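You operate a simulated robot arm through the tools that you are given. There is no shell and no other tool. Be economical: measure what you need, move in short steps, check, and stop when the job is done.

Carry out the task below with a simulated robot arm. There is one attempt and no reset: what you move stays moved.

## Task
Turn the thickness dial to 5.
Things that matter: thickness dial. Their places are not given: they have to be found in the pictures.

The check looks at the end state, three seconds after you hand in, the way a careful person would. Anything else that was tipped, shoved, dropped, spilled or broken makes it a failure.

## Robot
A 6-joint arm with a two-finger parallel gripper, fixed in place. Base frame: the origin is at the foot of the arm, x ahead of it, y to its left, z up. Lengths are in cm, angles in rad, forces in N, time in s.
Its first joint turns from -1.152 to 1.152 rad. Payload 2.7 kg.
The TCP is the grasp point between the finger pads, 2.3 cm short of the fingertips. In the tool frame z runs along the fingers and y along their closing line. The gripper opens to 9.4 cm. The fingers are 3.8 cm wide and 1 cm thick; the gripper's body (5.4 by 9.6 cm) begins 3.9 cm behind the TCP.
Orientation is told as [roll, pitch, yaw] about the base's x, y, z axes, in that order, counted from this pose: with the fingers straight down and closing along the base's y, the tool's x points along the base's -x, its y along +y and its z along -z.

## Interface
- The arm moves only by the tool send_rows. Its argument "deltas" is text: rows parted by semicolons, each of 7 numbers parted by spaces: the shift along the base's x, y, z in cm, then the turn, a rotation vector about the base's x, y, z in rad, then the opening, from 0 (shut) to 1 (fully open). In form: x y z wx wy wz fingers; .... A call has 1 to 8 rows; each row is the pose to reach, as a shift and turn from the pose commanded when the call began. Each row takes 0.2 s and may step no farther than 5 cm and 0.15 rad from the row before; otherwise, or with a gripper value out of range, the whole call is refused. A pose out of reach is approached as far as the arm can. The call stops where the force on the tool passes 40 N (or 10 N more than at its start, if that is more) or the arm is blocked; 0.2 s more then pass. Each finger travels about 4.5 cm/s and halts on what it meets, pressing with about 43 N; the grip force reading is that of the motor and also rises with nothing between the fingers. The clock runs only during rows and for 0.2 s after the last one: add rows that repeat a pose to give the fingers time. The reply holds the time, the measured pose of the TCP, the force on the tool along the base axes, the opening and the grip force, in the units named above and with some noise, and new pictures: "show" is both (left out), scene, wrist or none.
- Cameras (640 x 400 px; columns grow to the right, rows downward): "scene" is fixed at [8.12, -43.02, 142.52]; the picture's right is [0.75, -0.66, 0.00], its down [-0.24, -0.27, -0.93] and it looks along [0.61, 0.70, -0.36] (base axes); focal length 364 px, centre (320, 200). "wrist" rides on the gripper at [-3.9, 0, -4.4] in the tool frame; the picture's right is [0.00, -1.00, 0.00], its down [0.97, 0.00, -0.24] and it looks along [0.24, 0.00, 0.97] (tool axes); focal length 218 px, centre (320, 200).
- pixel_to_xyz(camera, pixels): for up to 12 pixels [column, row] of the newest picture of that camera ("zoom" is the newest enlarged one), the place [x, y, z] in the base frame of the surface seen there, good to about 0.2 cm. The clock stands still meanwhile.
- enlarge(camera, box): a new picture of the part [left, top, right, bottom] of that camera's present view, enlarged. The clock stands still meanwhile.
- hand_in(): hands the job in; it is judged then, once.

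Keep the steps short. Do not move on a guess: measure, check each grasp and each placing, and mend mistakes. In all there are 60 turns and 120 pictures (those below and enlarged ones count). Leave the gripper open and the arm clear of the work at the hand-in unless told otherwise, and finish with a single line.

The tools are called after "Call:" as a command line: name --argument value ..., lists and objects as JSON in quotes. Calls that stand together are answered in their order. send_rows: Moves the arm, as the interface text tells. Its arguments: {"type":"object","properties":{"deltas":{"type":"string"},"show":{"type":"string","enum":["both","scene","wrist","none"]}},"required":["deltas"]} The other tools are called the same way: pixel_to_xyz (camera, pixels) gives the place of the surface under pixels of a picture; enlarge (camera, box) takes an enlarged picture of a part of a camera's view; hand_in () hands the job in.

At the start:

```text
t: 0.0
eef_pos: [35.65, 6.0, 124.27]
orientation: [-0.001, 0.0, 0.0]
ft_force: [0.0, -1.0, 0.2]
gripper_width: 9.38
finger_force: 0.0
```

scene: 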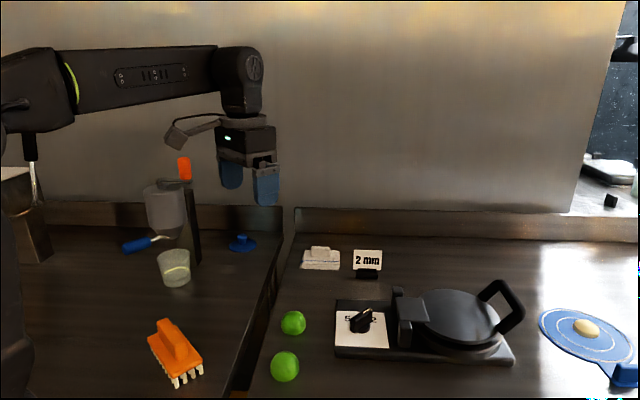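
wrist: 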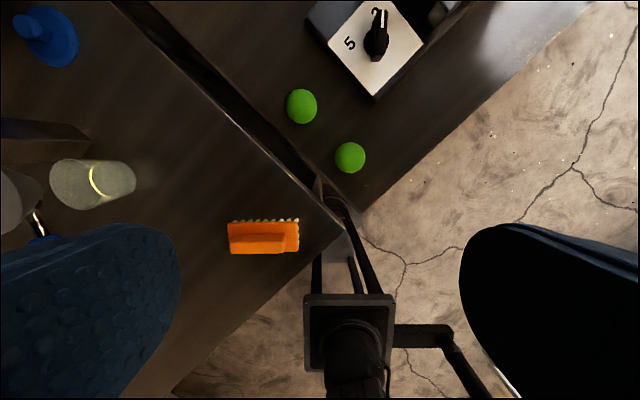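

I see a black dial on a white plate at scene (361,320), wrist (377,35). I'll enlarge both views to read the dial.

Call:
enlarge --camera "scene" --box '[320, 280, 420, 360]'

Call:
enlarge --camera "wrist" --box '[300, 0, 450, 100]'

Call:
pixel_to_xyz --camera "wrist" --pixels '[[377, 35], [349, 43], [378, 14], [374, 94], [330, 36], [421, 43], [380, 55], [360, 2], [301, 105], [350, 157]]'

```text
5.00 times, centred on (370, 320) of scene
```

zoom: 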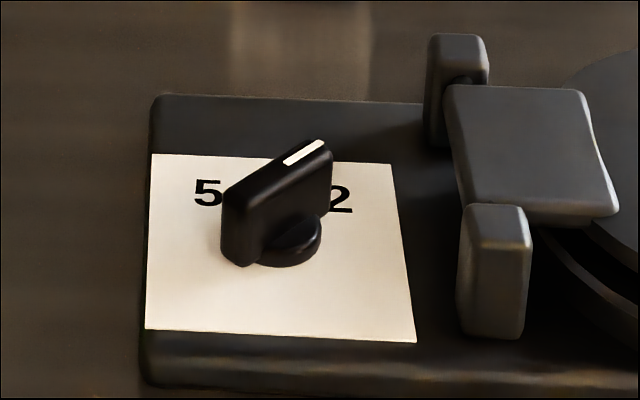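

```text
4.00 times, centred on (375, 50) of wrist
```

zoom: 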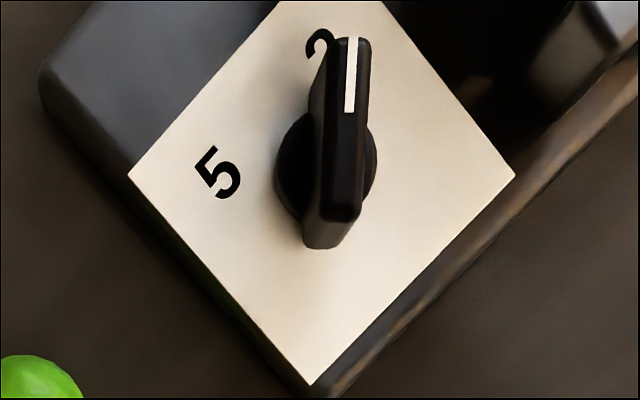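

```text
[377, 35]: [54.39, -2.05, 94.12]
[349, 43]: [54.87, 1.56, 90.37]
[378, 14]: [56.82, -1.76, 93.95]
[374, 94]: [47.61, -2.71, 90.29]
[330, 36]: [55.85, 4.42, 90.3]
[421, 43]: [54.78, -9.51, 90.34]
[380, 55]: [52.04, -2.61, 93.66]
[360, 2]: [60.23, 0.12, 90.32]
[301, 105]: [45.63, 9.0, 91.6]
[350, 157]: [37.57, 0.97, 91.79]
```

The pointer is now near "2", with "5" about 75° counter-clockwise from it seen from above. I'll move above the dial for a closer view, and measure the heights of the neighbouring hinge.

Call:
pixel_to_xyz --camera "scene" --pixels '[[410, 302], [398, 290], [419, 325], [440, 305], [415, 328], [368, 252], [367, 273], [500, 285], [320, 258]]'

Call:
send_rows --deltas "4 -2 0 0 0 0 1; 8 -4 0 0 0 0 0.7; 12 -6 0 0 0 0 0.5; 15 -8.2 -2 0 0 0 0.45; 15 -8.2 -6 0 0 0 0.45; 15 -8.2 -10 0 0 0 0.45; 15 -8.2 -10 0 0 0 0.45"

```text
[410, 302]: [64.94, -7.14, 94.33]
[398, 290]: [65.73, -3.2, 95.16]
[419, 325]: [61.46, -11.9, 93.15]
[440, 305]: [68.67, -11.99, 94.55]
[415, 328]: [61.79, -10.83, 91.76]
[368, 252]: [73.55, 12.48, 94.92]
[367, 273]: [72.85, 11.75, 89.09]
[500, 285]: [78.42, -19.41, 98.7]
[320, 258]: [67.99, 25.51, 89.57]
```

```text
t: 1.6
eef_pos: [50.71, -2.29, 114.1]
orientation: [-0.001, -0.002, 0.002]
ft_force: [0.6, -0.5, 0.3]
gripper_width: 4.22
finger_force: 0.0
```

scene: 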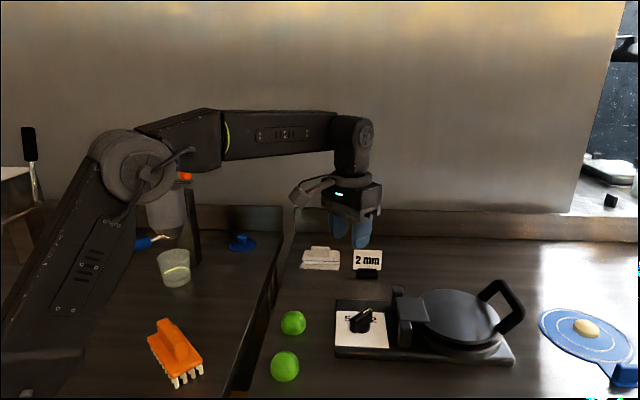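
wrist: 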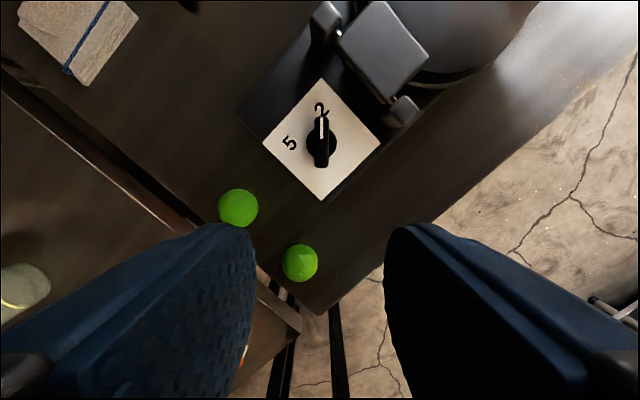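

Now a clear view; I'll enlarge the plate around (322,140).

Call:
enlarge --camera "wrist" --box '[240, 90, 400, 190]'

Call:
pixel_to_xyz --camera "wrist" --pixels '[[322, 112], [321, 120], [321, 135], [321, 150], [321, 163], [289, 143], [319, 108], [263, 142], [380, 144], [321, 199], [322, 79]]'

```text
4.00 times, centred on (320, 140) of wrist
```

zoom: 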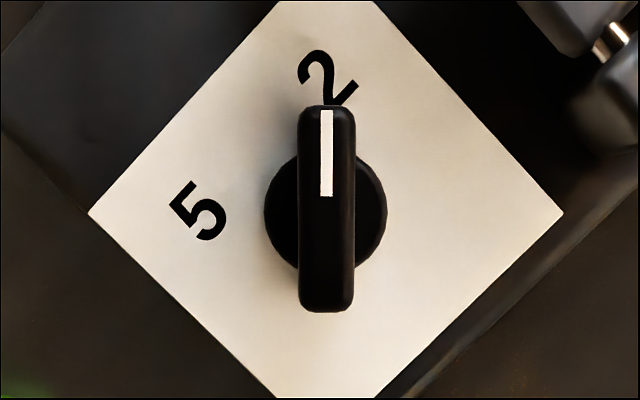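

```text
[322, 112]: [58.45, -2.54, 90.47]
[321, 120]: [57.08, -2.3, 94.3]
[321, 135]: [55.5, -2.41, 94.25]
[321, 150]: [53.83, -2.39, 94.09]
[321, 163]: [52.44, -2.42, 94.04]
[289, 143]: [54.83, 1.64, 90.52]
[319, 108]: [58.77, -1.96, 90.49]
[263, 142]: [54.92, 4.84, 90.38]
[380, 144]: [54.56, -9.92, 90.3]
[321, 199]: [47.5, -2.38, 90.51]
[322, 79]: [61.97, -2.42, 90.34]
```

The bar lies exactly along x (y≈-2.4, x 52.3–57.2, axis 54.75, top z 94.2). "5" lies at exactly +y, so the turn is +90°. I'll check the collar height to set the finger depth, and descend to a hover.

Call:
pixel_to_xyz --camera "zoom" --pixels '[[280, 210], [372, 210], [378, 190], [270, 215], [325, 215], [302, 250], [350, 250]]'

Call:
send_rows --deltas "2 -0.05 -3 0 0 0 0.45; 4.05 -0.1 -7 0 0 0 0.45; 4.05 -0.1 -11 0 0 0 0.45; 4.05 -0.1 -15.5 0 0 0 0.45; 4.05 -0.1 -15.5 0 0 0 0.45"

```text
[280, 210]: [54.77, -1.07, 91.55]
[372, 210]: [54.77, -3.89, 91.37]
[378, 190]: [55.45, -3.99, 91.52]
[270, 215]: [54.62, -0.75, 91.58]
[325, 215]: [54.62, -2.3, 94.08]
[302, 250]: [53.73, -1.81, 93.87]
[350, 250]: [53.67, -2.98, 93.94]
```

```text
t: 2.8
eef_pos: [54.84, -2.24, 98.34]
orientation: [0.001, 0.0, 0.003]
ft_force: [0.6, 0.3, 0.1]
gripper_width: 4.2
finger_force: 0.1
```

scene: 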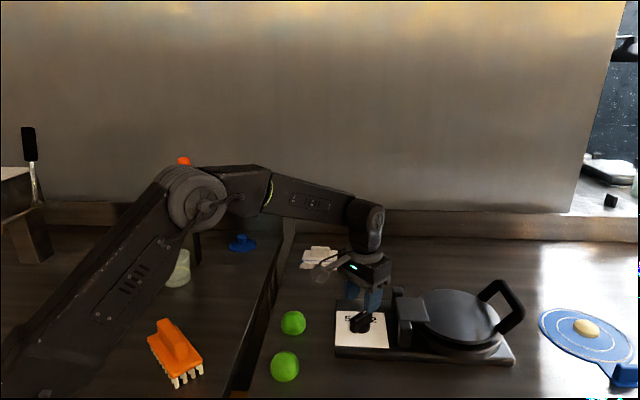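
wrist: 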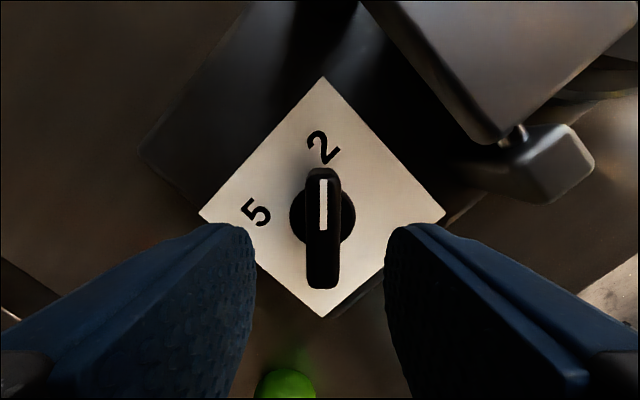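

Collar top is z≈91.5, so I'll bring the fingertips to ≈92.2 (TCP 94.4) and close on the bar.

Call:
send_rows --deltas "-0.05 -0.13 -2 0 0 0 0.45; -0.05 -0.13 -3.9 0 0 0 0.45; -0.05 -0.13 -3.9 0 0 0 0.45; -0.05 -0.13 -3.9 0 0 0 0.25; -0.05 -0.13 -3.9 0 0 0 0.1; -0.05 -0.13 -3.9 0 0 0 0.1; -0.05 -0.13 -3.9 0 0 0 0.1"

```text
t: 4.4
eef_pos: [54.7, -2.49, 94.61]
orientation: [-0.001, 0.0, 0.0]
ft_force: [0.4, -2.1, -3.1]
gripper_width: 1.58
finger_force: 45.6
```

scene: 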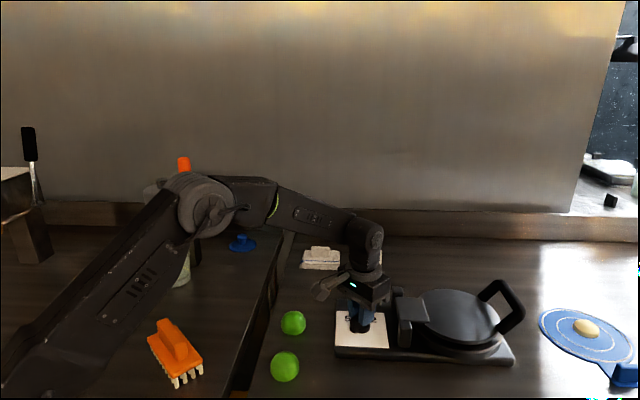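
wrist: 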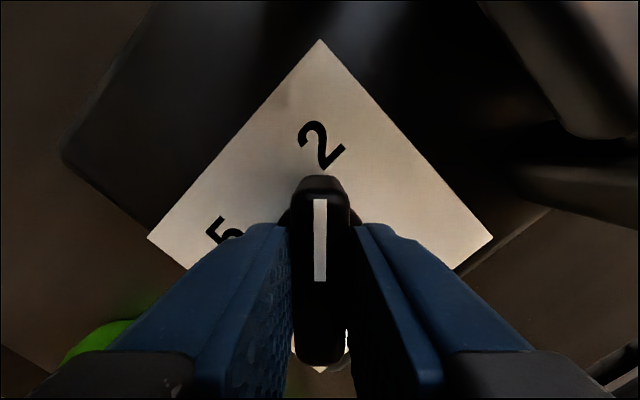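

The bar is gripped (width 1.58, low side forces). I'll turn +z in small steps, 0.8 rad first, then check.

Call:
send_rows --deltas "0 0 0 0 0 0.1 0.1; 0 0 0 0 0 0.2 0.1; 0 0 0 0 0 0.3 0.1; 0 0 0 0 0 0.4 0.1; 0 0 0 0 0 0.5 0.1; 0 0 0 0 0 0.6 0.1; 0 0 0 0 0 0.7 0.1; 0 0 0 0 0 0.8 0.1"

```text
t: 6.0
eef_pos: [54.76, -2.57, 94.72]
orientation: [-0.005, 0.001, 0.696]
ft_force: [8.5, -2.3, -4.1]
gripper_width: 1.61
finger_force: 45.6
stopped in row 8: the force on the tool passed its limit (the readings are from after the stop); the commanded pose is now the measured one
```

scene: 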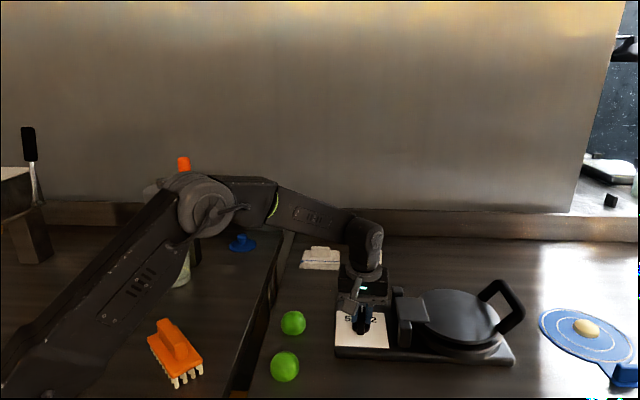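
wrist: 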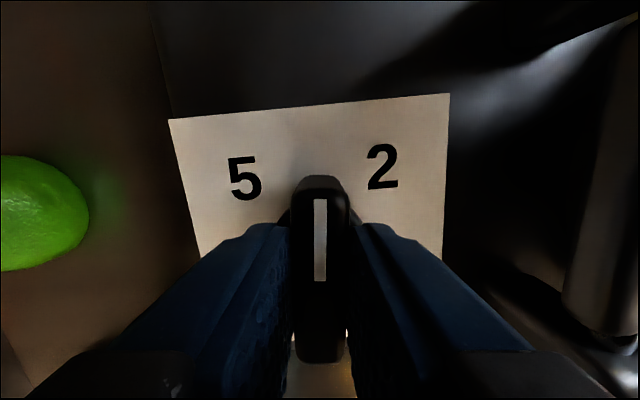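

It stopped on side force after 0.70 rad; the plate hasn't moved and the bar followed. I'll relax the grip, recentre on the axis (54.75,-2.4), and regrip.

Call:
send_rows --deltas "0 0 0 0 0 0 0.28; 0 0 0 0 0 0 0.28; 0 0.15 -0.1 0 0 0 0.28; 0 0.15 -0.1 0 0 0 0.28; 0 0.15 -0.1 0 0 0 0.28"

Call:
enlarge --camera "wrist" --box '[160, 90, 480, 390]'

```text
t: 7.2
eef_pos: [54.63, -2.3, 94.57]
orientation: [-0.002, 0.001, 0.696]
ft_force: [0.4, -0.6, -0.4]
gripper_width: 2.65
finger_force: 0.0
```

scene: 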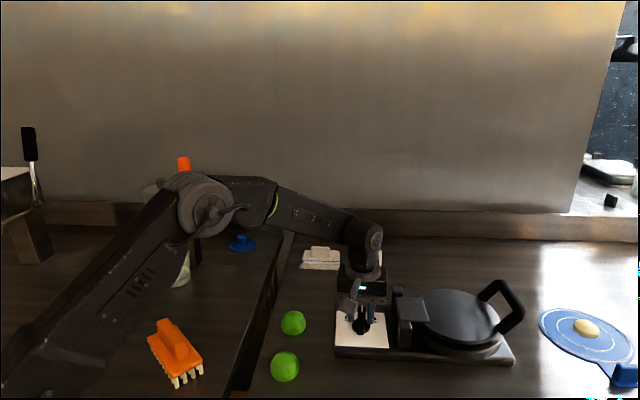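
wrist: 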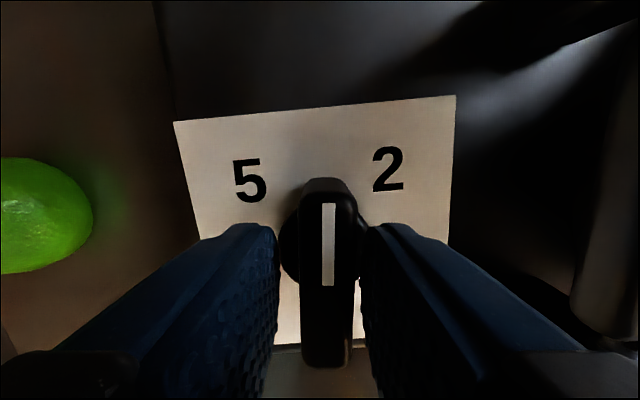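

```text
1.33 times, centred on (320, 240) of wrist
```

zoom: 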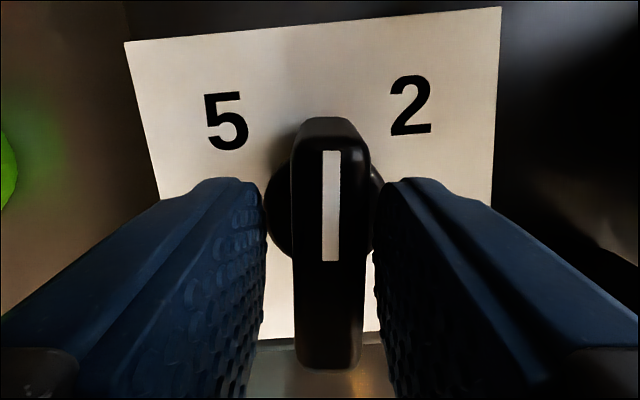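

The bar sits ~6 px right of the finger centre, confirming the axis at about (54.75,-2.43). I'll recentre, close, and turn further in small steps.

Call:
send_rows --deltas "0.11 -0.13 0 0 0 0 0.28; 0.11 -0.13 0 0 0 0 0.28; 0.11 -0.13 0 0 0 0 0.1; 0.11 -0.13 0 0 0 0 0.1; 0.11 -0.13 0 0 0 0 0.1" --show "none"

Call:
send_rows --deltas "0 0 0 0 0 0.08 0.1; 0 0 0 0 0 0.16 0.1; 0 0 0 0 0 0.24 0.1; 0 0 0 0 0 0.32 0.1; 0 0 0 0 0 0.4 0.1; 0 0 0 0 0 0.4 0.1"

```text
t: 8.4
eef_pos: [54.87, -2.36, 94.59]
orientation: [-0.002, 0.001, 0.697]
ft_force: [2.3, -1.4, 0.5]
gripper_width: 1.58
finger_force: 44.8
```

```text
t: 9.8
eef_pos: [54.83, -2.47, 94.62]
orientation: [-0.002, 0.0, 1.097]
ft_force: [8.8, -2.1, -2.2]
gripper_width: 1.57
finger_force: 44.5
```

scene: 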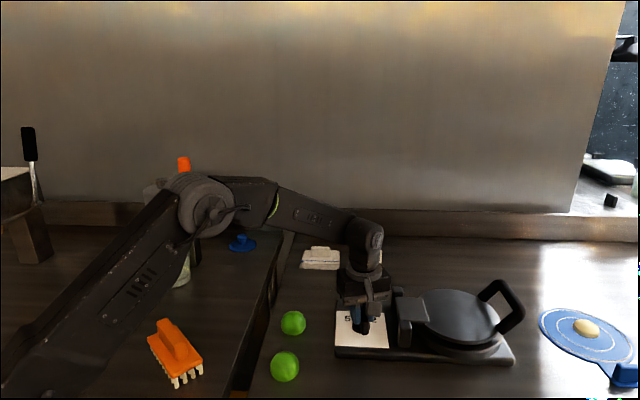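
wrist: 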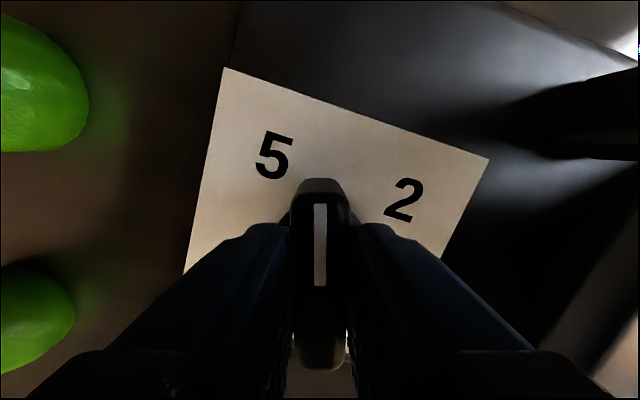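

Turned to 1.10 rad smoothly. Next, the remaining 0.474 rad.

Call:
send_rows --deltas "0.02 0 0 0 0 0.08 0.1; 0.04 0 0 0 0 0.16 0.1; 0.05 0 0 0 0 0.24 0.1; 0.05 0 0 0 0 0.32 0.1; 0.05 0 0 0 0 0.4 0.1; 0.05 0 0 0 0 0.474 0.1; 0.05 0 0 0 0 0.474 0.1"

```text
t: 11.4
eef_pos: [54.74, -2.46, 94.52]
orientation: [0.0, -0.001, 1.573]
ft_force: [-2.3, -6.7, 3.2]
gripper_width: 1.58
finger_force: 45.2
```

scene: 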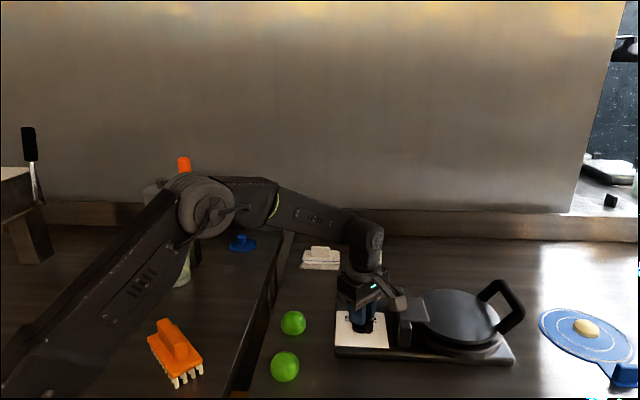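
wrist: 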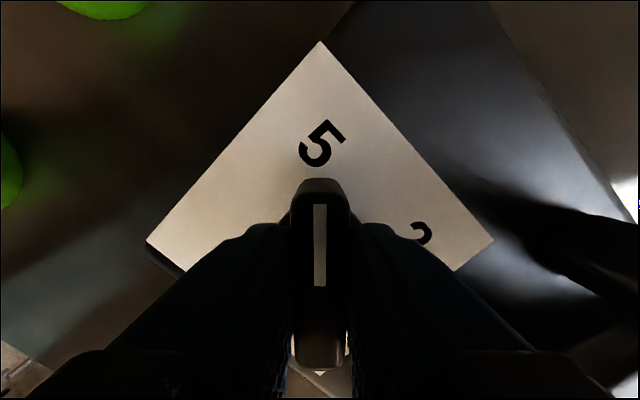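

The pointer lines up with "5" (wrist col 320 for both). I'll open slightly and lift straight up.

Call:
send_rows --deltas "0 0 0 0 0 0 0.3; 0 0 0 0 0 0 0.4; 0 0 0 0 0 0 0.4; 0 0 2 0 0 0 0.4; 0 0 6 0 0 0 0.4; 0 0 10.5 0 0 0 0.4; 0 -3 15 0 0 0 0.4; 0 -3 15 0 0 0 0.4"

Call:
enlarge --camera "wrist" --box '[220, 60, 420, 185]'

Call:
enlarge --camera "scene" --box '[270, 240, 450, 390]'

```text
refused: row 7 steps farther than a row can; nothing moved
```

```text
3.20 times, centred on (320, 122) of wrist
```

zoom: 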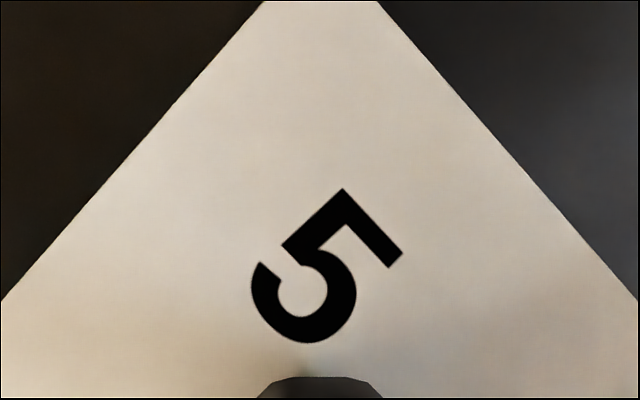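

```text
2.67 times, centred on (360, 315) of scene
```

zoom: 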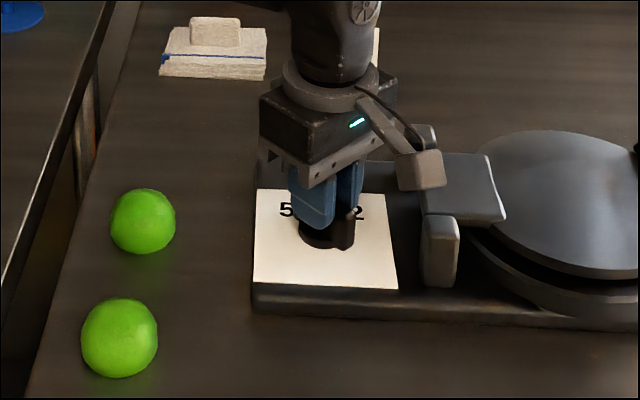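

The lift row was too long a step; nothing moved. Repeating with shorter steps.

Call:
send_rows --deltas "0 0 0 0 0 0 0.3; 0 0 0 0 0 0 0.4; 0 0 0 0 0 0 0.4; 0 0 2 0 0 0 0.4; 0 0 6 0 0 0 0.4; 0 0 10 0 0 0 0.4; 0 -3 13 0 0 0 0.6; 0 -3 17 0 0 0 0.8"

Call:
enlarge --camera "wrist" --box '[220, 60, 420, 185]'

Call:
enlarge --camera "scene" --box '[270, 240, 450, 390]'

```text
t: 13.2
eef_pos: [54.99, -5.76, 111.61]
orientation: [-0.002, 0.0, 1.569]
ft_force: [-0.3, -0.5, -0.5]
gripper_width: 7.53
finger_force: 0.0
```

scene: 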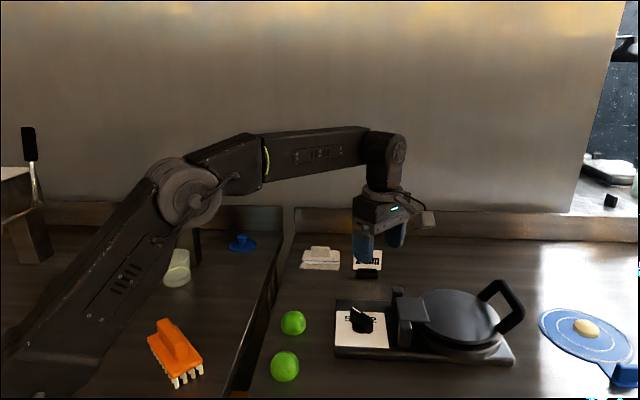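
wrist: 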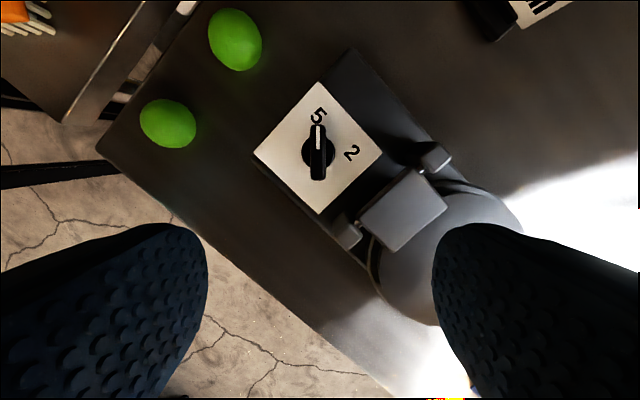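

```text
3.20 times, centred on (320, 122) of wrist
```

zoom: 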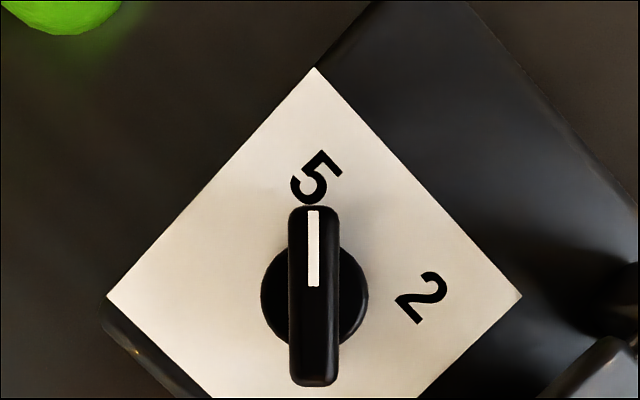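

```text
2.67 times, centred on (360, 315) of scene
```

zoom: 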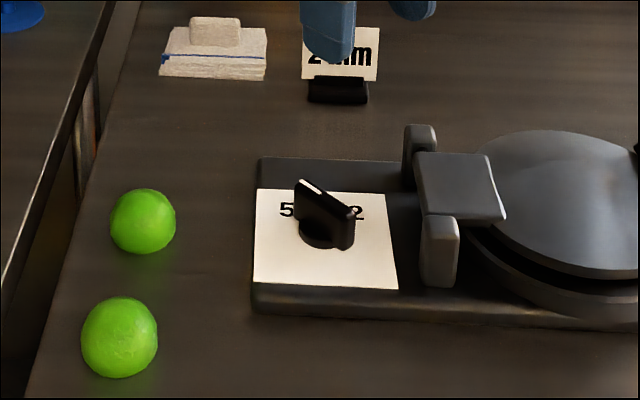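

The pointer stays on "5", nothing else was disturbed, and the arm is clear. I'll open the gripper fully, then hand in.

Call:
send_rows --deltas "0 0 3 0 0 0 1; 0 0 3 0 0 0 1" --show "none"

Call:
hand_in

```text
t: 13.8
eef_pos: [55.0, -5.63, 114.64]
orientation: [-0.001, 0.001, 1.572]
ft_force: [-1.0, -0.1, 0.3]
gripper_width: 9.38
finger_force: 0.1
```

```text
The job is handed in.
```

The thickness dial now points to 5, nothing else in view was moved, and the job was handed in with the gripper open and the arm clear.
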